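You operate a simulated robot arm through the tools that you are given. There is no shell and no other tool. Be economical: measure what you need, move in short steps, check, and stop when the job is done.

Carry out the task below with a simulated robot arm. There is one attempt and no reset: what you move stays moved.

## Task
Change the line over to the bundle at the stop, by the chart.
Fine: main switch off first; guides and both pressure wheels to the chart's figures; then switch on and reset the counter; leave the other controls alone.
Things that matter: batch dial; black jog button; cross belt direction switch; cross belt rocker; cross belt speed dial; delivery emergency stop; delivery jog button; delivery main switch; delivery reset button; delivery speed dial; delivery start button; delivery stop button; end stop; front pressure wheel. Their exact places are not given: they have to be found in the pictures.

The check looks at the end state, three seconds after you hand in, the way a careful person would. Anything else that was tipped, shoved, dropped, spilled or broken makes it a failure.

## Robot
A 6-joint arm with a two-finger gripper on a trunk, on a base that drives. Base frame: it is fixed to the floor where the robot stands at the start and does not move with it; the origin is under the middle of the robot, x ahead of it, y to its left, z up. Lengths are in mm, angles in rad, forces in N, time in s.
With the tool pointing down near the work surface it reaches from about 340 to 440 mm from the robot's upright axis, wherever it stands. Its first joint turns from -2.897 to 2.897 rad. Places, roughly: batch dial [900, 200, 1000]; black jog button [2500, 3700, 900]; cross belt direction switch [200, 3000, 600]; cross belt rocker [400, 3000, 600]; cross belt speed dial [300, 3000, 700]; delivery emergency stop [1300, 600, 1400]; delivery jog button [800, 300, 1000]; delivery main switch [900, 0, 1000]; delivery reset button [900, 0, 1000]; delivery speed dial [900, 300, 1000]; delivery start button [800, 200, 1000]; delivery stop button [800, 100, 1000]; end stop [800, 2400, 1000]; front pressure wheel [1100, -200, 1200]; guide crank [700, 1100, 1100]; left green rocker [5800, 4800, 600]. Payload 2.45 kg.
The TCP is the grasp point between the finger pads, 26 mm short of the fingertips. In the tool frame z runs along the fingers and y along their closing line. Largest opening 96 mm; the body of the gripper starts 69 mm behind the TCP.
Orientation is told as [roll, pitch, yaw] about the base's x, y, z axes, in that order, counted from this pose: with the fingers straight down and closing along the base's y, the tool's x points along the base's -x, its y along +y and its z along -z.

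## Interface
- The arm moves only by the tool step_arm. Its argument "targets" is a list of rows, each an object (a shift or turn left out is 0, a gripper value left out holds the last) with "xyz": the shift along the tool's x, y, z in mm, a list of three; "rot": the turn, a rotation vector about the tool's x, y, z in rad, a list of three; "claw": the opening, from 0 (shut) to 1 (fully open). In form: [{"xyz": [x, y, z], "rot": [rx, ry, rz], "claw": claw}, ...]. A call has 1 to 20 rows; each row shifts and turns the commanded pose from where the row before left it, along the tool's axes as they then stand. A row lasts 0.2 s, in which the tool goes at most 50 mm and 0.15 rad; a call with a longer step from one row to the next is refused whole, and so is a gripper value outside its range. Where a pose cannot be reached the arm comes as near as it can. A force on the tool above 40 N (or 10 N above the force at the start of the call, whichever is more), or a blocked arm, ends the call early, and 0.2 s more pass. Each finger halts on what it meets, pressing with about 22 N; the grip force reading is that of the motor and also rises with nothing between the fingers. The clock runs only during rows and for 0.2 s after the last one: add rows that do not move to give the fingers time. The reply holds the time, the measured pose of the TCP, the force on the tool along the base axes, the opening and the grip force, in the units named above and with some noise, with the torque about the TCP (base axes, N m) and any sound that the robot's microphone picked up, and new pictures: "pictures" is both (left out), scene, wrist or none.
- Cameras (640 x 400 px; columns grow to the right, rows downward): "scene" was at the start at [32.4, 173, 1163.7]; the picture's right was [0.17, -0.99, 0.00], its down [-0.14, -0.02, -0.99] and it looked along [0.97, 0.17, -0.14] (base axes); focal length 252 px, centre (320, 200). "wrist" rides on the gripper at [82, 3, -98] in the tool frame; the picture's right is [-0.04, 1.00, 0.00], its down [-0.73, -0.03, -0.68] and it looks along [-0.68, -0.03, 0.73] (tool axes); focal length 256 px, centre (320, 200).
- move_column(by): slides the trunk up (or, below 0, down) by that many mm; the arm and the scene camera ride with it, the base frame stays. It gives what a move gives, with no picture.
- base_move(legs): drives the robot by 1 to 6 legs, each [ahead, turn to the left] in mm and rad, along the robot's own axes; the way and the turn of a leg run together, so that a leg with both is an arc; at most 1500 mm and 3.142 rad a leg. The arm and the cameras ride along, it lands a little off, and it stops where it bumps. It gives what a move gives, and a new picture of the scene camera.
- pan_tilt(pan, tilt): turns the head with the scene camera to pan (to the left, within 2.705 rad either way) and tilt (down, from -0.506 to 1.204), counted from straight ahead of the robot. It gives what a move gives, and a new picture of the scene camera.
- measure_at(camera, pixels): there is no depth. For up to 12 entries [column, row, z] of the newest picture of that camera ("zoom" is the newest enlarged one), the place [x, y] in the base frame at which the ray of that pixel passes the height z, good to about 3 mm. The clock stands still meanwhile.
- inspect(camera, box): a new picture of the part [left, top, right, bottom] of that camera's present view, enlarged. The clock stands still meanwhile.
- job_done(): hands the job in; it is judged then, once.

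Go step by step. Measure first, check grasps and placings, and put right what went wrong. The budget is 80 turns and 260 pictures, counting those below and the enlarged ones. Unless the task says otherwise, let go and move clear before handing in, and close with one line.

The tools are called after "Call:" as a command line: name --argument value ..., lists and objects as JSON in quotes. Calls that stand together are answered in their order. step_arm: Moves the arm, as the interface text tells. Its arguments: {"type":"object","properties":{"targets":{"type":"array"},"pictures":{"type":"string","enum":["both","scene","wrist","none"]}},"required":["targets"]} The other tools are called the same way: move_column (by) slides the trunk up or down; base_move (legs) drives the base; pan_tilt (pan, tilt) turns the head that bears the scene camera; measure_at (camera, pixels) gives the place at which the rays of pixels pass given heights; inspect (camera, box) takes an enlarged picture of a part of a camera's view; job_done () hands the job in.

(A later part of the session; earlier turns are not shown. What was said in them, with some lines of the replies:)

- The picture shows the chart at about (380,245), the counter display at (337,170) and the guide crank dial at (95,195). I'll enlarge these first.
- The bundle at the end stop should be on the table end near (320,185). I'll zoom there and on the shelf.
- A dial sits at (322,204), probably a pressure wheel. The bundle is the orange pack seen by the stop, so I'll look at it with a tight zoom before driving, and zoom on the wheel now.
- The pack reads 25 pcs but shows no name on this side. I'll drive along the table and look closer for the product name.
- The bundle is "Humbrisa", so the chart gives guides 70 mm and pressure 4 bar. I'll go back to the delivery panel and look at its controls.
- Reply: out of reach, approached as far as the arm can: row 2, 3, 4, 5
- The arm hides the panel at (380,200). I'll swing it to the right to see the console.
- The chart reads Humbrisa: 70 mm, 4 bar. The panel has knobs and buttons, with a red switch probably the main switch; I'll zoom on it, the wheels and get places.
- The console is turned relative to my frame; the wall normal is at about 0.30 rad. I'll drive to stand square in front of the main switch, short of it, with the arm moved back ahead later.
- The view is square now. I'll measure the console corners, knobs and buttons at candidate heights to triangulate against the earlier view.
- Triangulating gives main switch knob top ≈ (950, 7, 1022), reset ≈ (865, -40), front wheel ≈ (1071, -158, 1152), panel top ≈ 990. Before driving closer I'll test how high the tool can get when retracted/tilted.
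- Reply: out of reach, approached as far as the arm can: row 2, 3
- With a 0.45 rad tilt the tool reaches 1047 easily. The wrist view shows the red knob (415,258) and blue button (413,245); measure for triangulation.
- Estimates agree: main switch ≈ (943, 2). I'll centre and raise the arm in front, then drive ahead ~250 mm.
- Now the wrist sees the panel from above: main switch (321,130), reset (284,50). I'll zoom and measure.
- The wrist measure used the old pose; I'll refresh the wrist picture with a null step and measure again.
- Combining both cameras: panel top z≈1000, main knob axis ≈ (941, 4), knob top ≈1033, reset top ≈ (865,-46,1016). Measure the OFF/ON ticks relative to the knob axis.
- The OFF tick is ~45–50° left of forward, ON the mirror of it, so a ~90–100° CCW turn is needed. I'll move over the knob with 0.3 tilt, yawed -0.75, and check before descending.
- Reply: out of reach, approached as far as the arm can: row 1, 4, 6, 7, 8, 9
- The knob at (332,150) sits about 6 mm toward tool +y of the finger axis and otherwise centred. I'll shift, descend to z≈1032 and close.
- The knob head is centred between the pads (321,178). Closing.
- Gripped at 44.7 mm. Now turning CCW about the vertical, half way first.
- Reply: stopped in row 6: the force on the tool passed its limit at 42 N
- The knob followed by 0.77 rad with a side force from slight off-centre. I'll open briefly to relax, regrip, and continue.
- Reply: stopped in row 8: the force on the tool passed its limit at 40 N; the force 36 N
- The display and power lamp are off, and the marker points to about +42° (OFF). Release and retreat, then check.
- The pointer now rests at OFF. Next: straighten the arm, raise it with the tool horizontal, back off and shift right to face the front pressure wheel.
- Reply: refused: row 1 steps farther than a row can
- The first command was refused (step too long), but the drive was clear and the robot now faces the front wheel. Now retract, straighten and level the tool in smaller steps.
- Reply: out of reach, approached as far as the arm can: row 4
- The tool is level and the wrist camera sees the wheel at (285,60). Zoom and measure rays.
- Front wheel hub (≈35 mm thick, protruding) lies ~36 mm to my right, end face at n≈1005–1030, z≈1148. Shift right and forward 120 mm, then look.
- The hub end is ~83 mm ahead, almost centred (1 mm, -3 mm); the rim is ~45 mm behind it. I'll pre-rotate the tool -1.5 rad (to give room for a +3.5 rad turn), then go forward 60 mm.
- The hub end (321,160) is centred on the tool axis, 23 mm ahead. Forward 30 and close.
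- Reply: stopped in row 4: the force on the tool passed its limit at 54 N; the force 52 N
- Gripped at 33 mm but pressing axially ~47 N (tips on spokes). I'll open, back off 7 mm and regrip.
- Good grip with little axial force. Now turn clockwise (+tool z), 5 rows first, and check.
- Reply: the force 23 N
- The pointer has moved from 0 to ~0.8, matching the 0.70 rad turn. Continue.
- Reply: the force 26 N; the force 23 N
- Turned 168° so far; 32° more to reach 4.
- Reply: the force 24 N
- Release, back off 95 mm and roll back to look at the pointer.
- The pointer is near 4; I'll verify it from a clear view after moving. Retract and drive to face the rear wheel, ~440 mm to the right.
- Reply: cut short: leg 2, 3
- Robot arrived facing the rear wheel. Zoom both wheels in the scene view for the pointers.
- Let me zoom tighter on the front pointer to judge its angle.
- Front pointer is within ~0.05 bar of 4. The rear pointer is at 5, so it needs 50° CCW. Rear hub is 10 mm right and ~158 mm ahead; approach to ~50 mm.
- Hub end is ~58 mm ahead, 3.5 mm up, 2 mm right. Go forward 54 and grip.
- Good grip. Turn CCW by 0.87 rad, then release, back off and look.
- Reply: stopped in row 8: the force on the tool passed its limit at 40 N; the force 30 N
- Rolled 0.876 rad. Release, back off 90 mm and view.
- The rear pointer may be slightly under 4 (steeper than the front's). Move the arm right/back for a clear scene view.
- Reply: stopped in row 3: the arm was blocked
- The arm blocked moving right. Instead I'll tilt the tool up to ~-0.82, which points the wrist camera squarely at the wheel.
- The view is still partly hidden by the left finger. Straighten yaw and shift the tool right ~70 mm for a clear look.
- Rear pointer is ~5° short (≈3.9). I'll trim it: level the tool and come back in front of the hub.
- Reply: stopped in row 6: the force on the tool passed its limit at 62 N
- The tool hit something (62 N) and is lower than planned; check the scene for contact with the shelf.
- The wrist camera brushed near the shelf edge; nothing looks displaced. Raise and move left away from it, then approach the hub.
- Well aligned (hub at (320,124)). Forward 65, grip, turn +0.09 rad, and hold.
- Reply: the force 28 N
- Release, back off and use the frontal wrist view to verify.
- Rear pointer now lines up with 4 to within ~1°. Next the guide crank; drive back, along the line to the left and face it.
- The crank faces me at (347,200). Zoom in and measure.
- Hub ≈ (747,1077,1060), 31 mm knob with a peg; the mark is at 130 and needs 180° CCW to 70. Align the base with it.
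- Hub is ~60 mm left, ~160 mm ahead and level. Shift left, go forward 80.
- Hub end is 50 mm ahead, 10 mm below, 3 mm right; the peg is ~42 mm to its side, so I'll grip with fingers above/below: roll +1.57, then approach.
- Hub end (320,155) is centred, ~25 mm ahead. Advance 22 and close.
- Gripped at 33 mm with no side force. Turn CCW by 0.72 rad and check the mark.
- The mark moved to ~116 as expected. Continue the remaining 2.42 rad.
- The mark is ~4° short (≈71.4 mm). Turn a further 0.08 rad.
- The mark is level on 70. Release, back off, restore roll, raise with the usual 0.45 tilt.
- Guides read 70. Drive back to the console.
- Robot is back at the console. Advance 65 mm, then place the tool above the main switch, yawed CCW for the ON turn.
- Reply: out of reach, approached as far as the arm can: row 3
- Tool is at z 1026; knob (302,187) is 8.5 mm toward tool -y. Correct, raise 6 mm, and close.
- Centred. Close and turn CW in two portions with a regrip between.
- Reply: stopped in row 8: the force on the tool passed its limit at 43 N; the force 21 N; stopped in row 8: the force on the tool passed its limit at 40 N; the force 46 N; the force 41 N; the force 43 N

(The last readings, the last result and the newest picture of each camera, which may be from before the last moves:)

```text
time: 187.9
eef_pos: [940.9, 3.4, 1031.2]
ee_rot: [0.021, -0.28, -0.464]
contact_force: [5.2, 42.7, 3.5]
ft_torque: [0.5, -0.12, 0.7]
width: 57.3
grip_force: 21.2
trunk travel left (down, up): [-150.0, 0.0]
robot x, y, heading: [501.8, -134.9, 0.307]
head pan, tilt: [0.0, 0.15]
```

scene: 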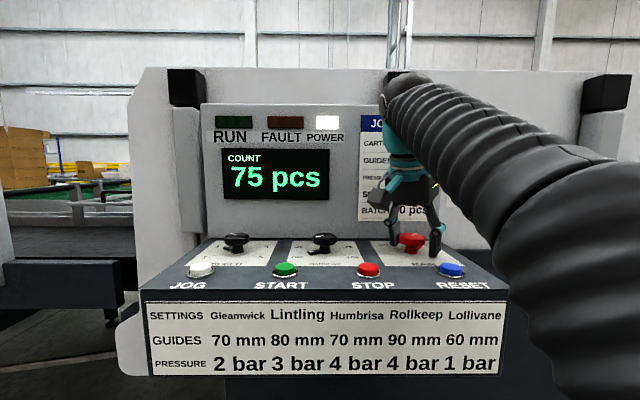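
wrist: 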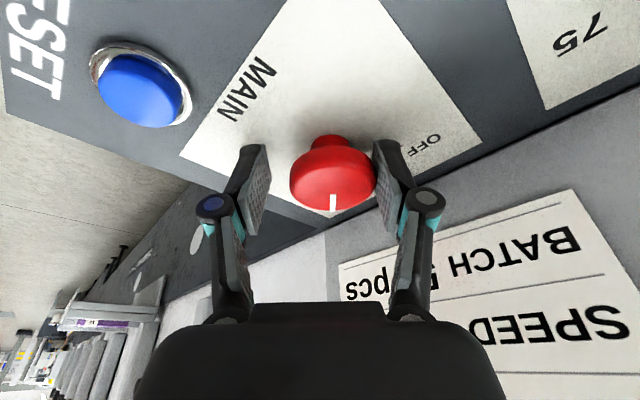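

Power is on and the display shows 75 pcs. Release, retreat up, straighten yaw, and close the fingers for pressing RESET.

Call:
step_arm --targets '[{"claw": 1.0}, {"claw": 1.0}, {"claw": 1.0}, {"xyz": [-7, 0, -23]}, {"rot": [0, -0.15, 0]}, {"xyz": [0, 0, -45]}, {"xyz": [0, 0, -45], "claw": 0}, {"rot": [-0.0634, 0, -0.136]}, {"rot": [-0.0634, 0, -0.136]}, {"rot": [-0.0634, 0, -0.136]}, {"rot": [-0.0634, 0, -0.136]}, {"rot": [-0.0634, 0, -0.136]}, {"xyz": [0, 0, 0]}]' --pictures "both"

Call:
inspect --camera "scene" --box '[360, 215, 480, 295]'

```text
time: 190.7
eef_pos: [906.1, 6.1, 1116.3]
ee_rot: [0.025, -0.448, 0.283]
contact_force: [-0.9, 0.0, 0.7]
ft_torque: [0.01, 0.01, 0.01]
width: 0.1
grip_force: 22.2
out of reach, approached as far as the arm can: row 7
trunk travel left (down, up): [-150.0, 0.0]
robot x, y, heading: [500.4, -134.0, 0.302]
head pan, tilt: [0.0, 0.15]
```

scene: 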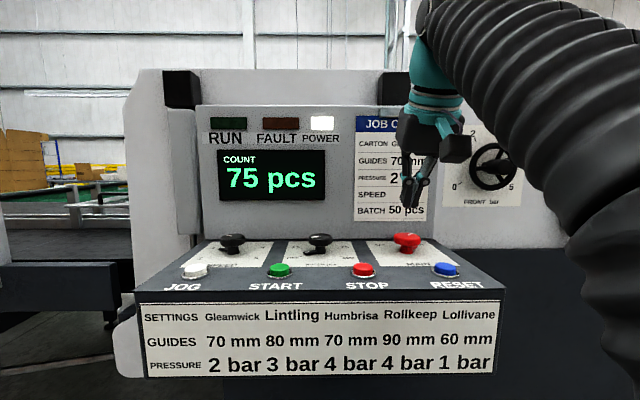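
wrist: 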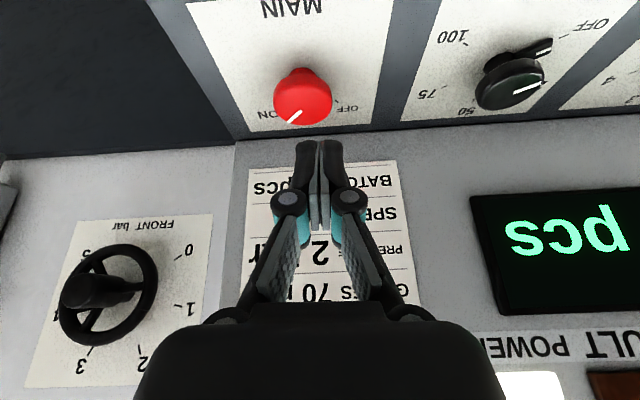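

```text
5.00 times, centred on (420, 255) of scene
```

zoom: 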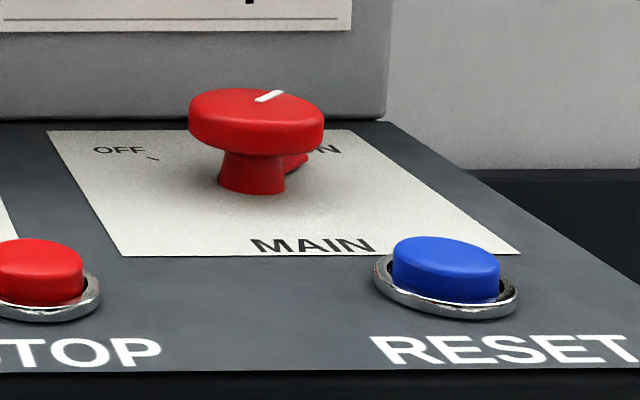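

Main switch is ON. Now move the closed fingertips over the blue RESET button (~91 mm back, 26 mm right of the knob).

Call:
step_arm --targets '[{"xyz": [31.5, -20.5, -15.3]}, {"xyz": [31.5, -20.5, -15.3]}, {"xyz": [13.3, 0, 27.5]}, {"xyz": [10, 0, 20]}, {"xyz": [0, 0, 0]}]' --pictures "both"

Call:
inspect --camera "scene" --box '[390, 190, 510, 290]'

```text
time: 191.9
eef_pos: [852.2, -51.3, 1062.9]
ee_rot: [0.023, -0.447, 0.281]
contact_force: [-0.2, -0.4, 0.4]
ft_torque: [-0.01, 0.0, -0.02]
width: 0.0
grip_force: 22.0
trunk travel left (down, up): [-150.0, 0.0]
robot x, y, heading: [504.5, -132.0, 0.305]
head pan, tilt: [0.0, 0.15]
```

scene: 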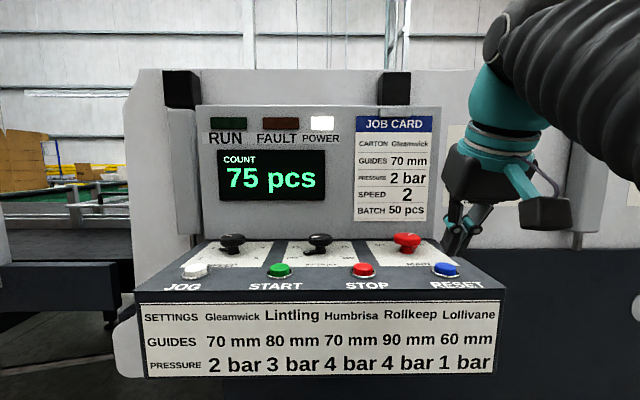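
wrist: 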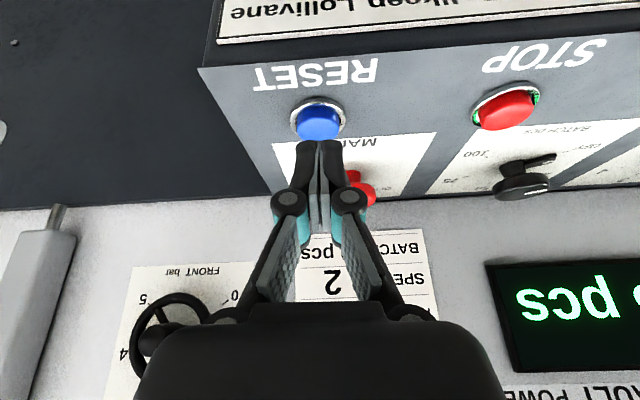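

```text
4.00 times, centred on (450, 240) of scene
```

zoom: 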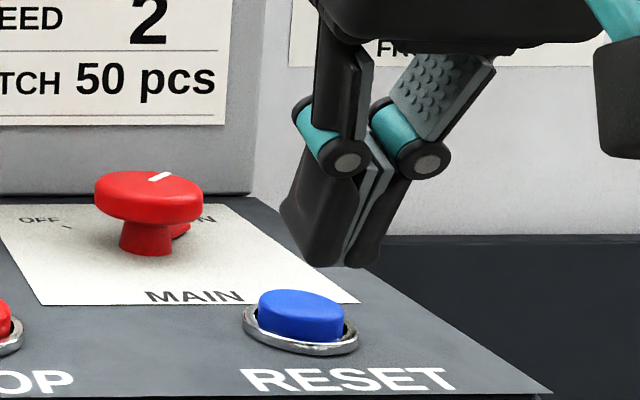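

Tips are directly above the button (319,122). Press straight down in small steps, then lift.

Call:
step_arm --targets '[{"xyz": [6.5, 0, 8.5]}, {"xyz": [4.3, 0, 9]}, {"xyz": [1.7, 0, 3.6]}, {"xyz": [1.3, 0, 2.7]}, {"xyz": [0, 0, 0]}]' --pictures "scene"

```text
time: 193.1
eef_pos: [849.2, -51.3, 1035.8]
ee_rot: [0.022, -0.447, 0.281]
contact_force: [-1.0, 0.1, 0.0]
ft_torque: [0.03, 0.01, 0.01]
width: 0.4
grip_force: 22.0
trunk travel left (down, up): [-150.0, 0.0]
robot x, y, heading: [506.0, -134.4, 0.301]
head pan, tilt: [0.0, 0.15]
```

scene: 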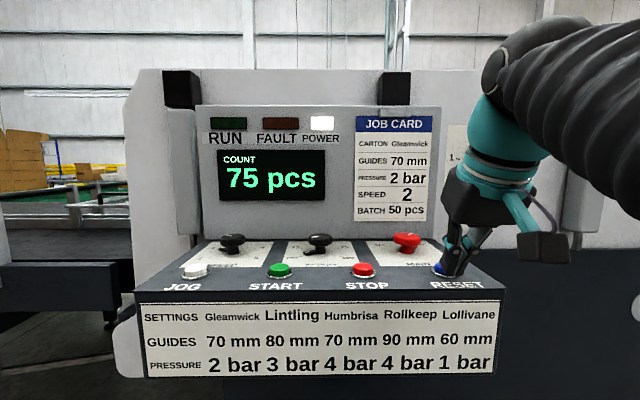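

Call:
step_arm --targets '[{"xyz": [1.7, 0, 3.6]}, {"xyz": [1.3, 0, 2.7]}, {"xyz": [1.3, 0, 2.7]}, {"xyz": [0.9, 0, 1.8]}, {"xyz": [0, 0, 0]}]' --pictures "both"

```text
time: 194.2
eef_pos: [847.1, -52.7, 1027.6]
ee_rot: [0.021, -0.461, 0.28]
contact_force: [-3.5, -2.6, 15.6]
ft_torque: [-0.08, 0.04, -0.03]
width: 6.0
grip_force: 28.6
trunk travel left (down, up): [-150.0, 0.0]
robot x, y, heading: [499.5, -134.1, 0.301]
head pan, tilt: [0.0, 0.15]
heard: click
stopped in row 5: the force on the tool passed its limit at 42 N (the readings are from after the stop); the commanded pose is now the measured one
```

scene: 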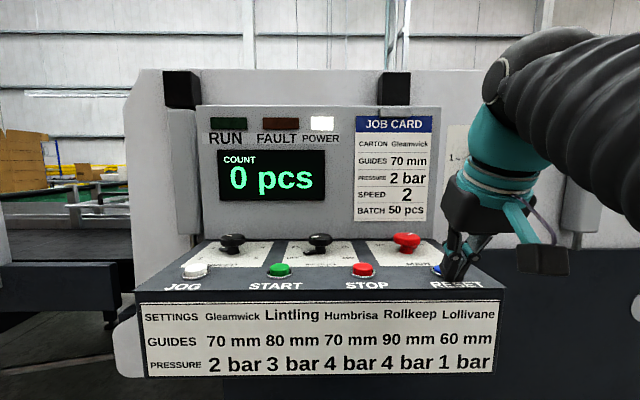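
wrist: 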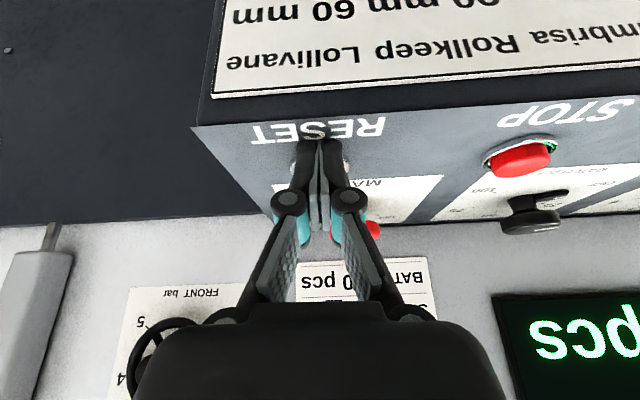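

A click, and the counter shows 0 pcs. Lift off, back away and verify everything.

Call:
step_arm --targets '[{"xyz": [-17, 0, -36]}, {"xyz": [-17, 0, -36]}, {"xyz": [0, 0, 0]}]' --pictures "none"

Call:
base_move --legs '[[-400, 0]]'

Call:
pan_tilt --pan -0.55 --tilt 0.15

Call:
inspect --camera "scene" --box '[150, 110, 480, 310]'

```text
time: 195.0
eef_pos: [847.3, -53.1, 1106.2]
ee_rot: [0.023, -0.456, 0.283]
contact_force: [0.2, 1.0, -0.2]
ft_torque: [0.02, -0.04, 0.01]
width: 0.0
grip_force: 28.2
trunk travel left (down, up): [-150.0, 0.0]
robot x, y, heading: [506.9, -137.6, 0.302]
head pan, tilt: [0.0, 0.15]
```

```text
time: 197.5
eef_pos: [468.0, -171.9, 1106.1]
ee_rot: [0.02, -0.454, 0.278]
contact_force: [-0.2, 0.0, 0.3]
ft_torque: [0.0, 0.0, -0.04]
width: 0.0
grip_force: 28.1
trunk travel left (down, up): [-150.0, 0.0]
robot x, y, heading: [122.8, -251.3, 0.304]
head pan, tilt: [0.0, 0.15]
```

scene: 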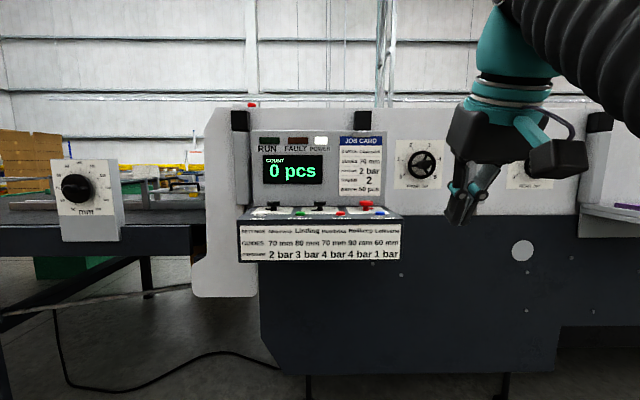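

```text
time: 198.5
eef_pos: [467.5, -171.5, 1106.0]
ee_rot: [0.019, -0.456, 0.28]
contact_force: [-0.1, -0.2, 0.0]
ft_torque: [-0.01, -0.03, 0.01]
width: 0.1
grip_force: 28.5
trunk travel left (down, up): [-150.0, 0.0]
robot x, y, heading: [122.7, -252.5, 0.303]
head pan, tilt: [-0.55, 0.15]
```

scene: 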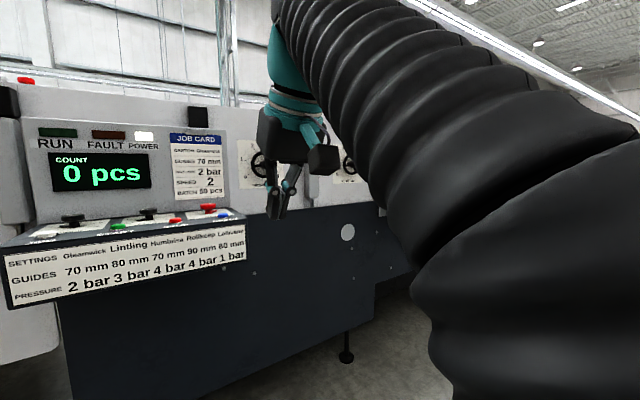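

```text
1.94 times, centred on (315, 210) of scene
```

zoom: 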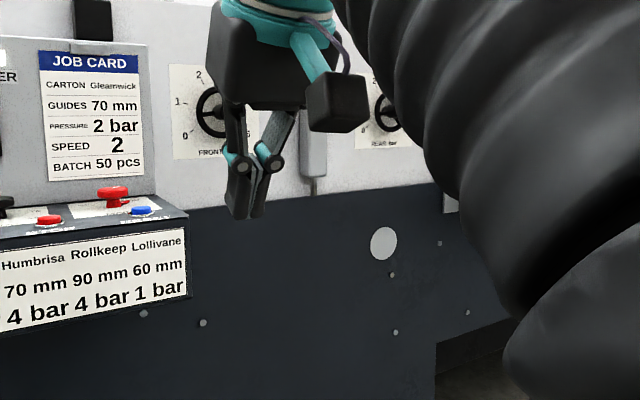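

Look once more with the arm turned aside: turn the base left and pan right to see both wheels and the shelf.

Call:
base_move --legs '[[0, 1.2]]'

Call:
pan_tilt --pan -1.45 --tilt 0.1

```text
time: 201.9
eef_pos: [165.1, 98.4, 1106.9]
ee_rot: [0.022, -0.455, 1.5]
contact_force: [0.5, -0.5, -0.8]
ft_torque: [-0.01, 0.01, 0.0]
width: 0.0
grip_force: 28.8
trunk travel left (down, up): [-150.0, 0.0]
robot x, y, heading: [124.2, -252.2, 1.518]
head pan, tilt: [-0.55, 0.15]
```

scene: 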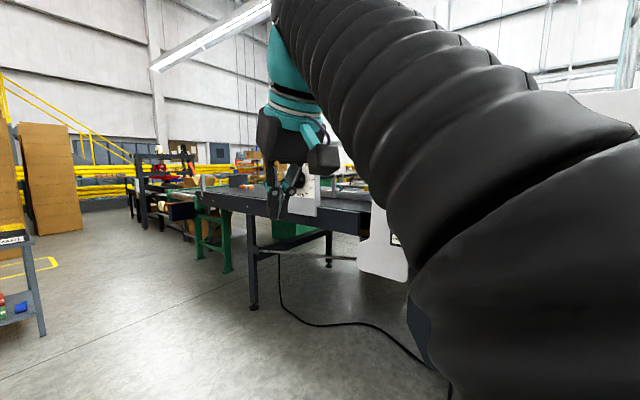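

```text
time: 203.1
eef_pos: [165.0, 97.5, 1106.9]
ee_rot: [0.021, -0.455, 1.5]
contact_force: [0.0, -0.3, -0.2]
ft_torque: [0.0, -0.05, -0.02]
width: 0.0
grip_force: 28.6
trunk travel left (down, up): [-150.0, 0.0]
robot x, y, heading: [121.6, -253.3, 1.523]
head pan, tilt: [-1.45, 0.099]
```

scene: 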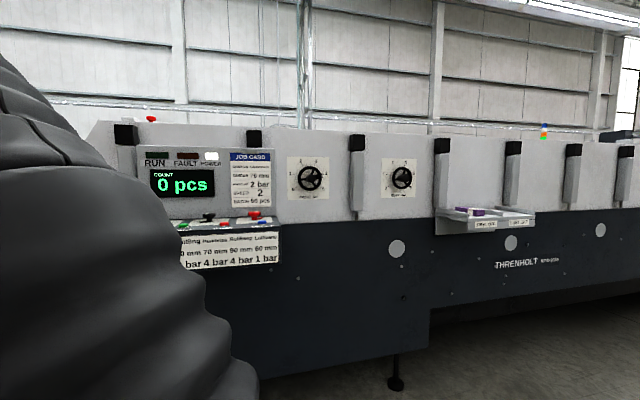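

Call:
inspect --camera "scene" --box '[285, 153, 335, 203]'

Call:
inspect --camera "scene" --box '[375, 153, 425, 203]'

Call:
inspect --camera "scene" --box '[430, 180, 550, 250]'

Call:
inspect --camera "scene" --box '[175, 195, 285, 265]'

```text
8.00 times, centred on (310, 178) of scene
```

zoom: 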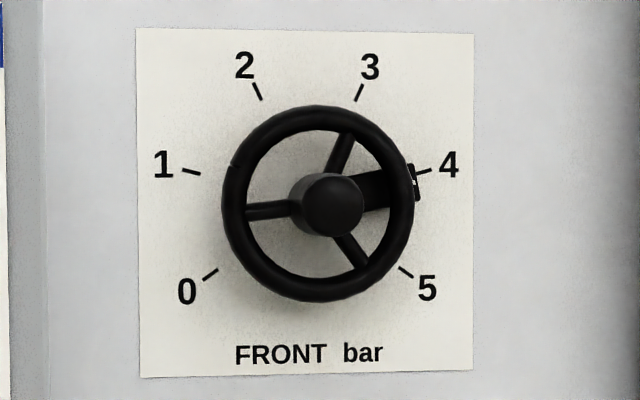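

```text
8.00 times, centred on (400, 178) of scene
```

zoom: 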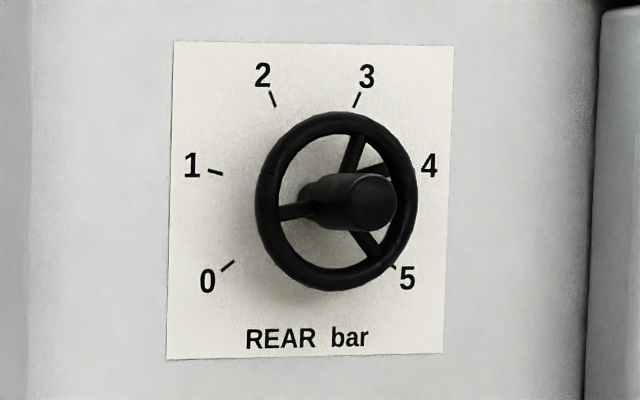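

```text
5.33 times, centred on (490, 215) of scene
```

zoom: 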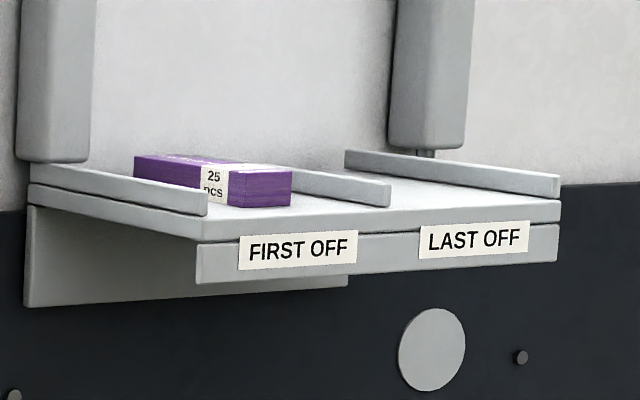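

```text
5.71 times, centred on (230, 230) of scene
```

zoom: 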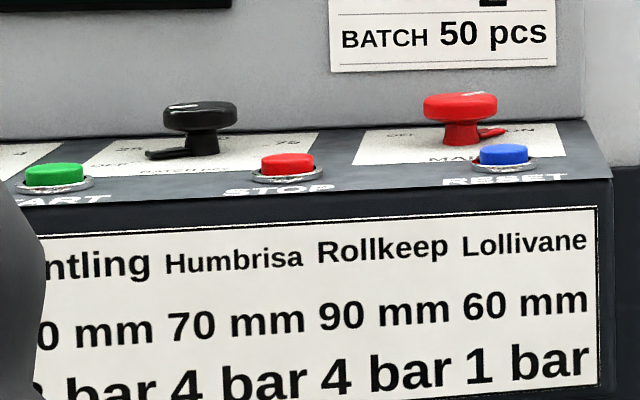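

Both wheels sit at 4 (the front one at about 4.05), the guides are at 70 mm, the main switch is on, the counter reads 0, and the other controls and the sample pack look undisturbed. The arm is clear, so I'm handing in.

Call:
job_done

```text
The job is handed in.
```

The line is set for Humbrisa, the bundle at the stop: guides at 70 mm, rear wheel at 4 bar and front wheel at about 4.05 bar. The main switch was off for the changes and is back on, the counter is reset to 0, and I left the other controls alone.
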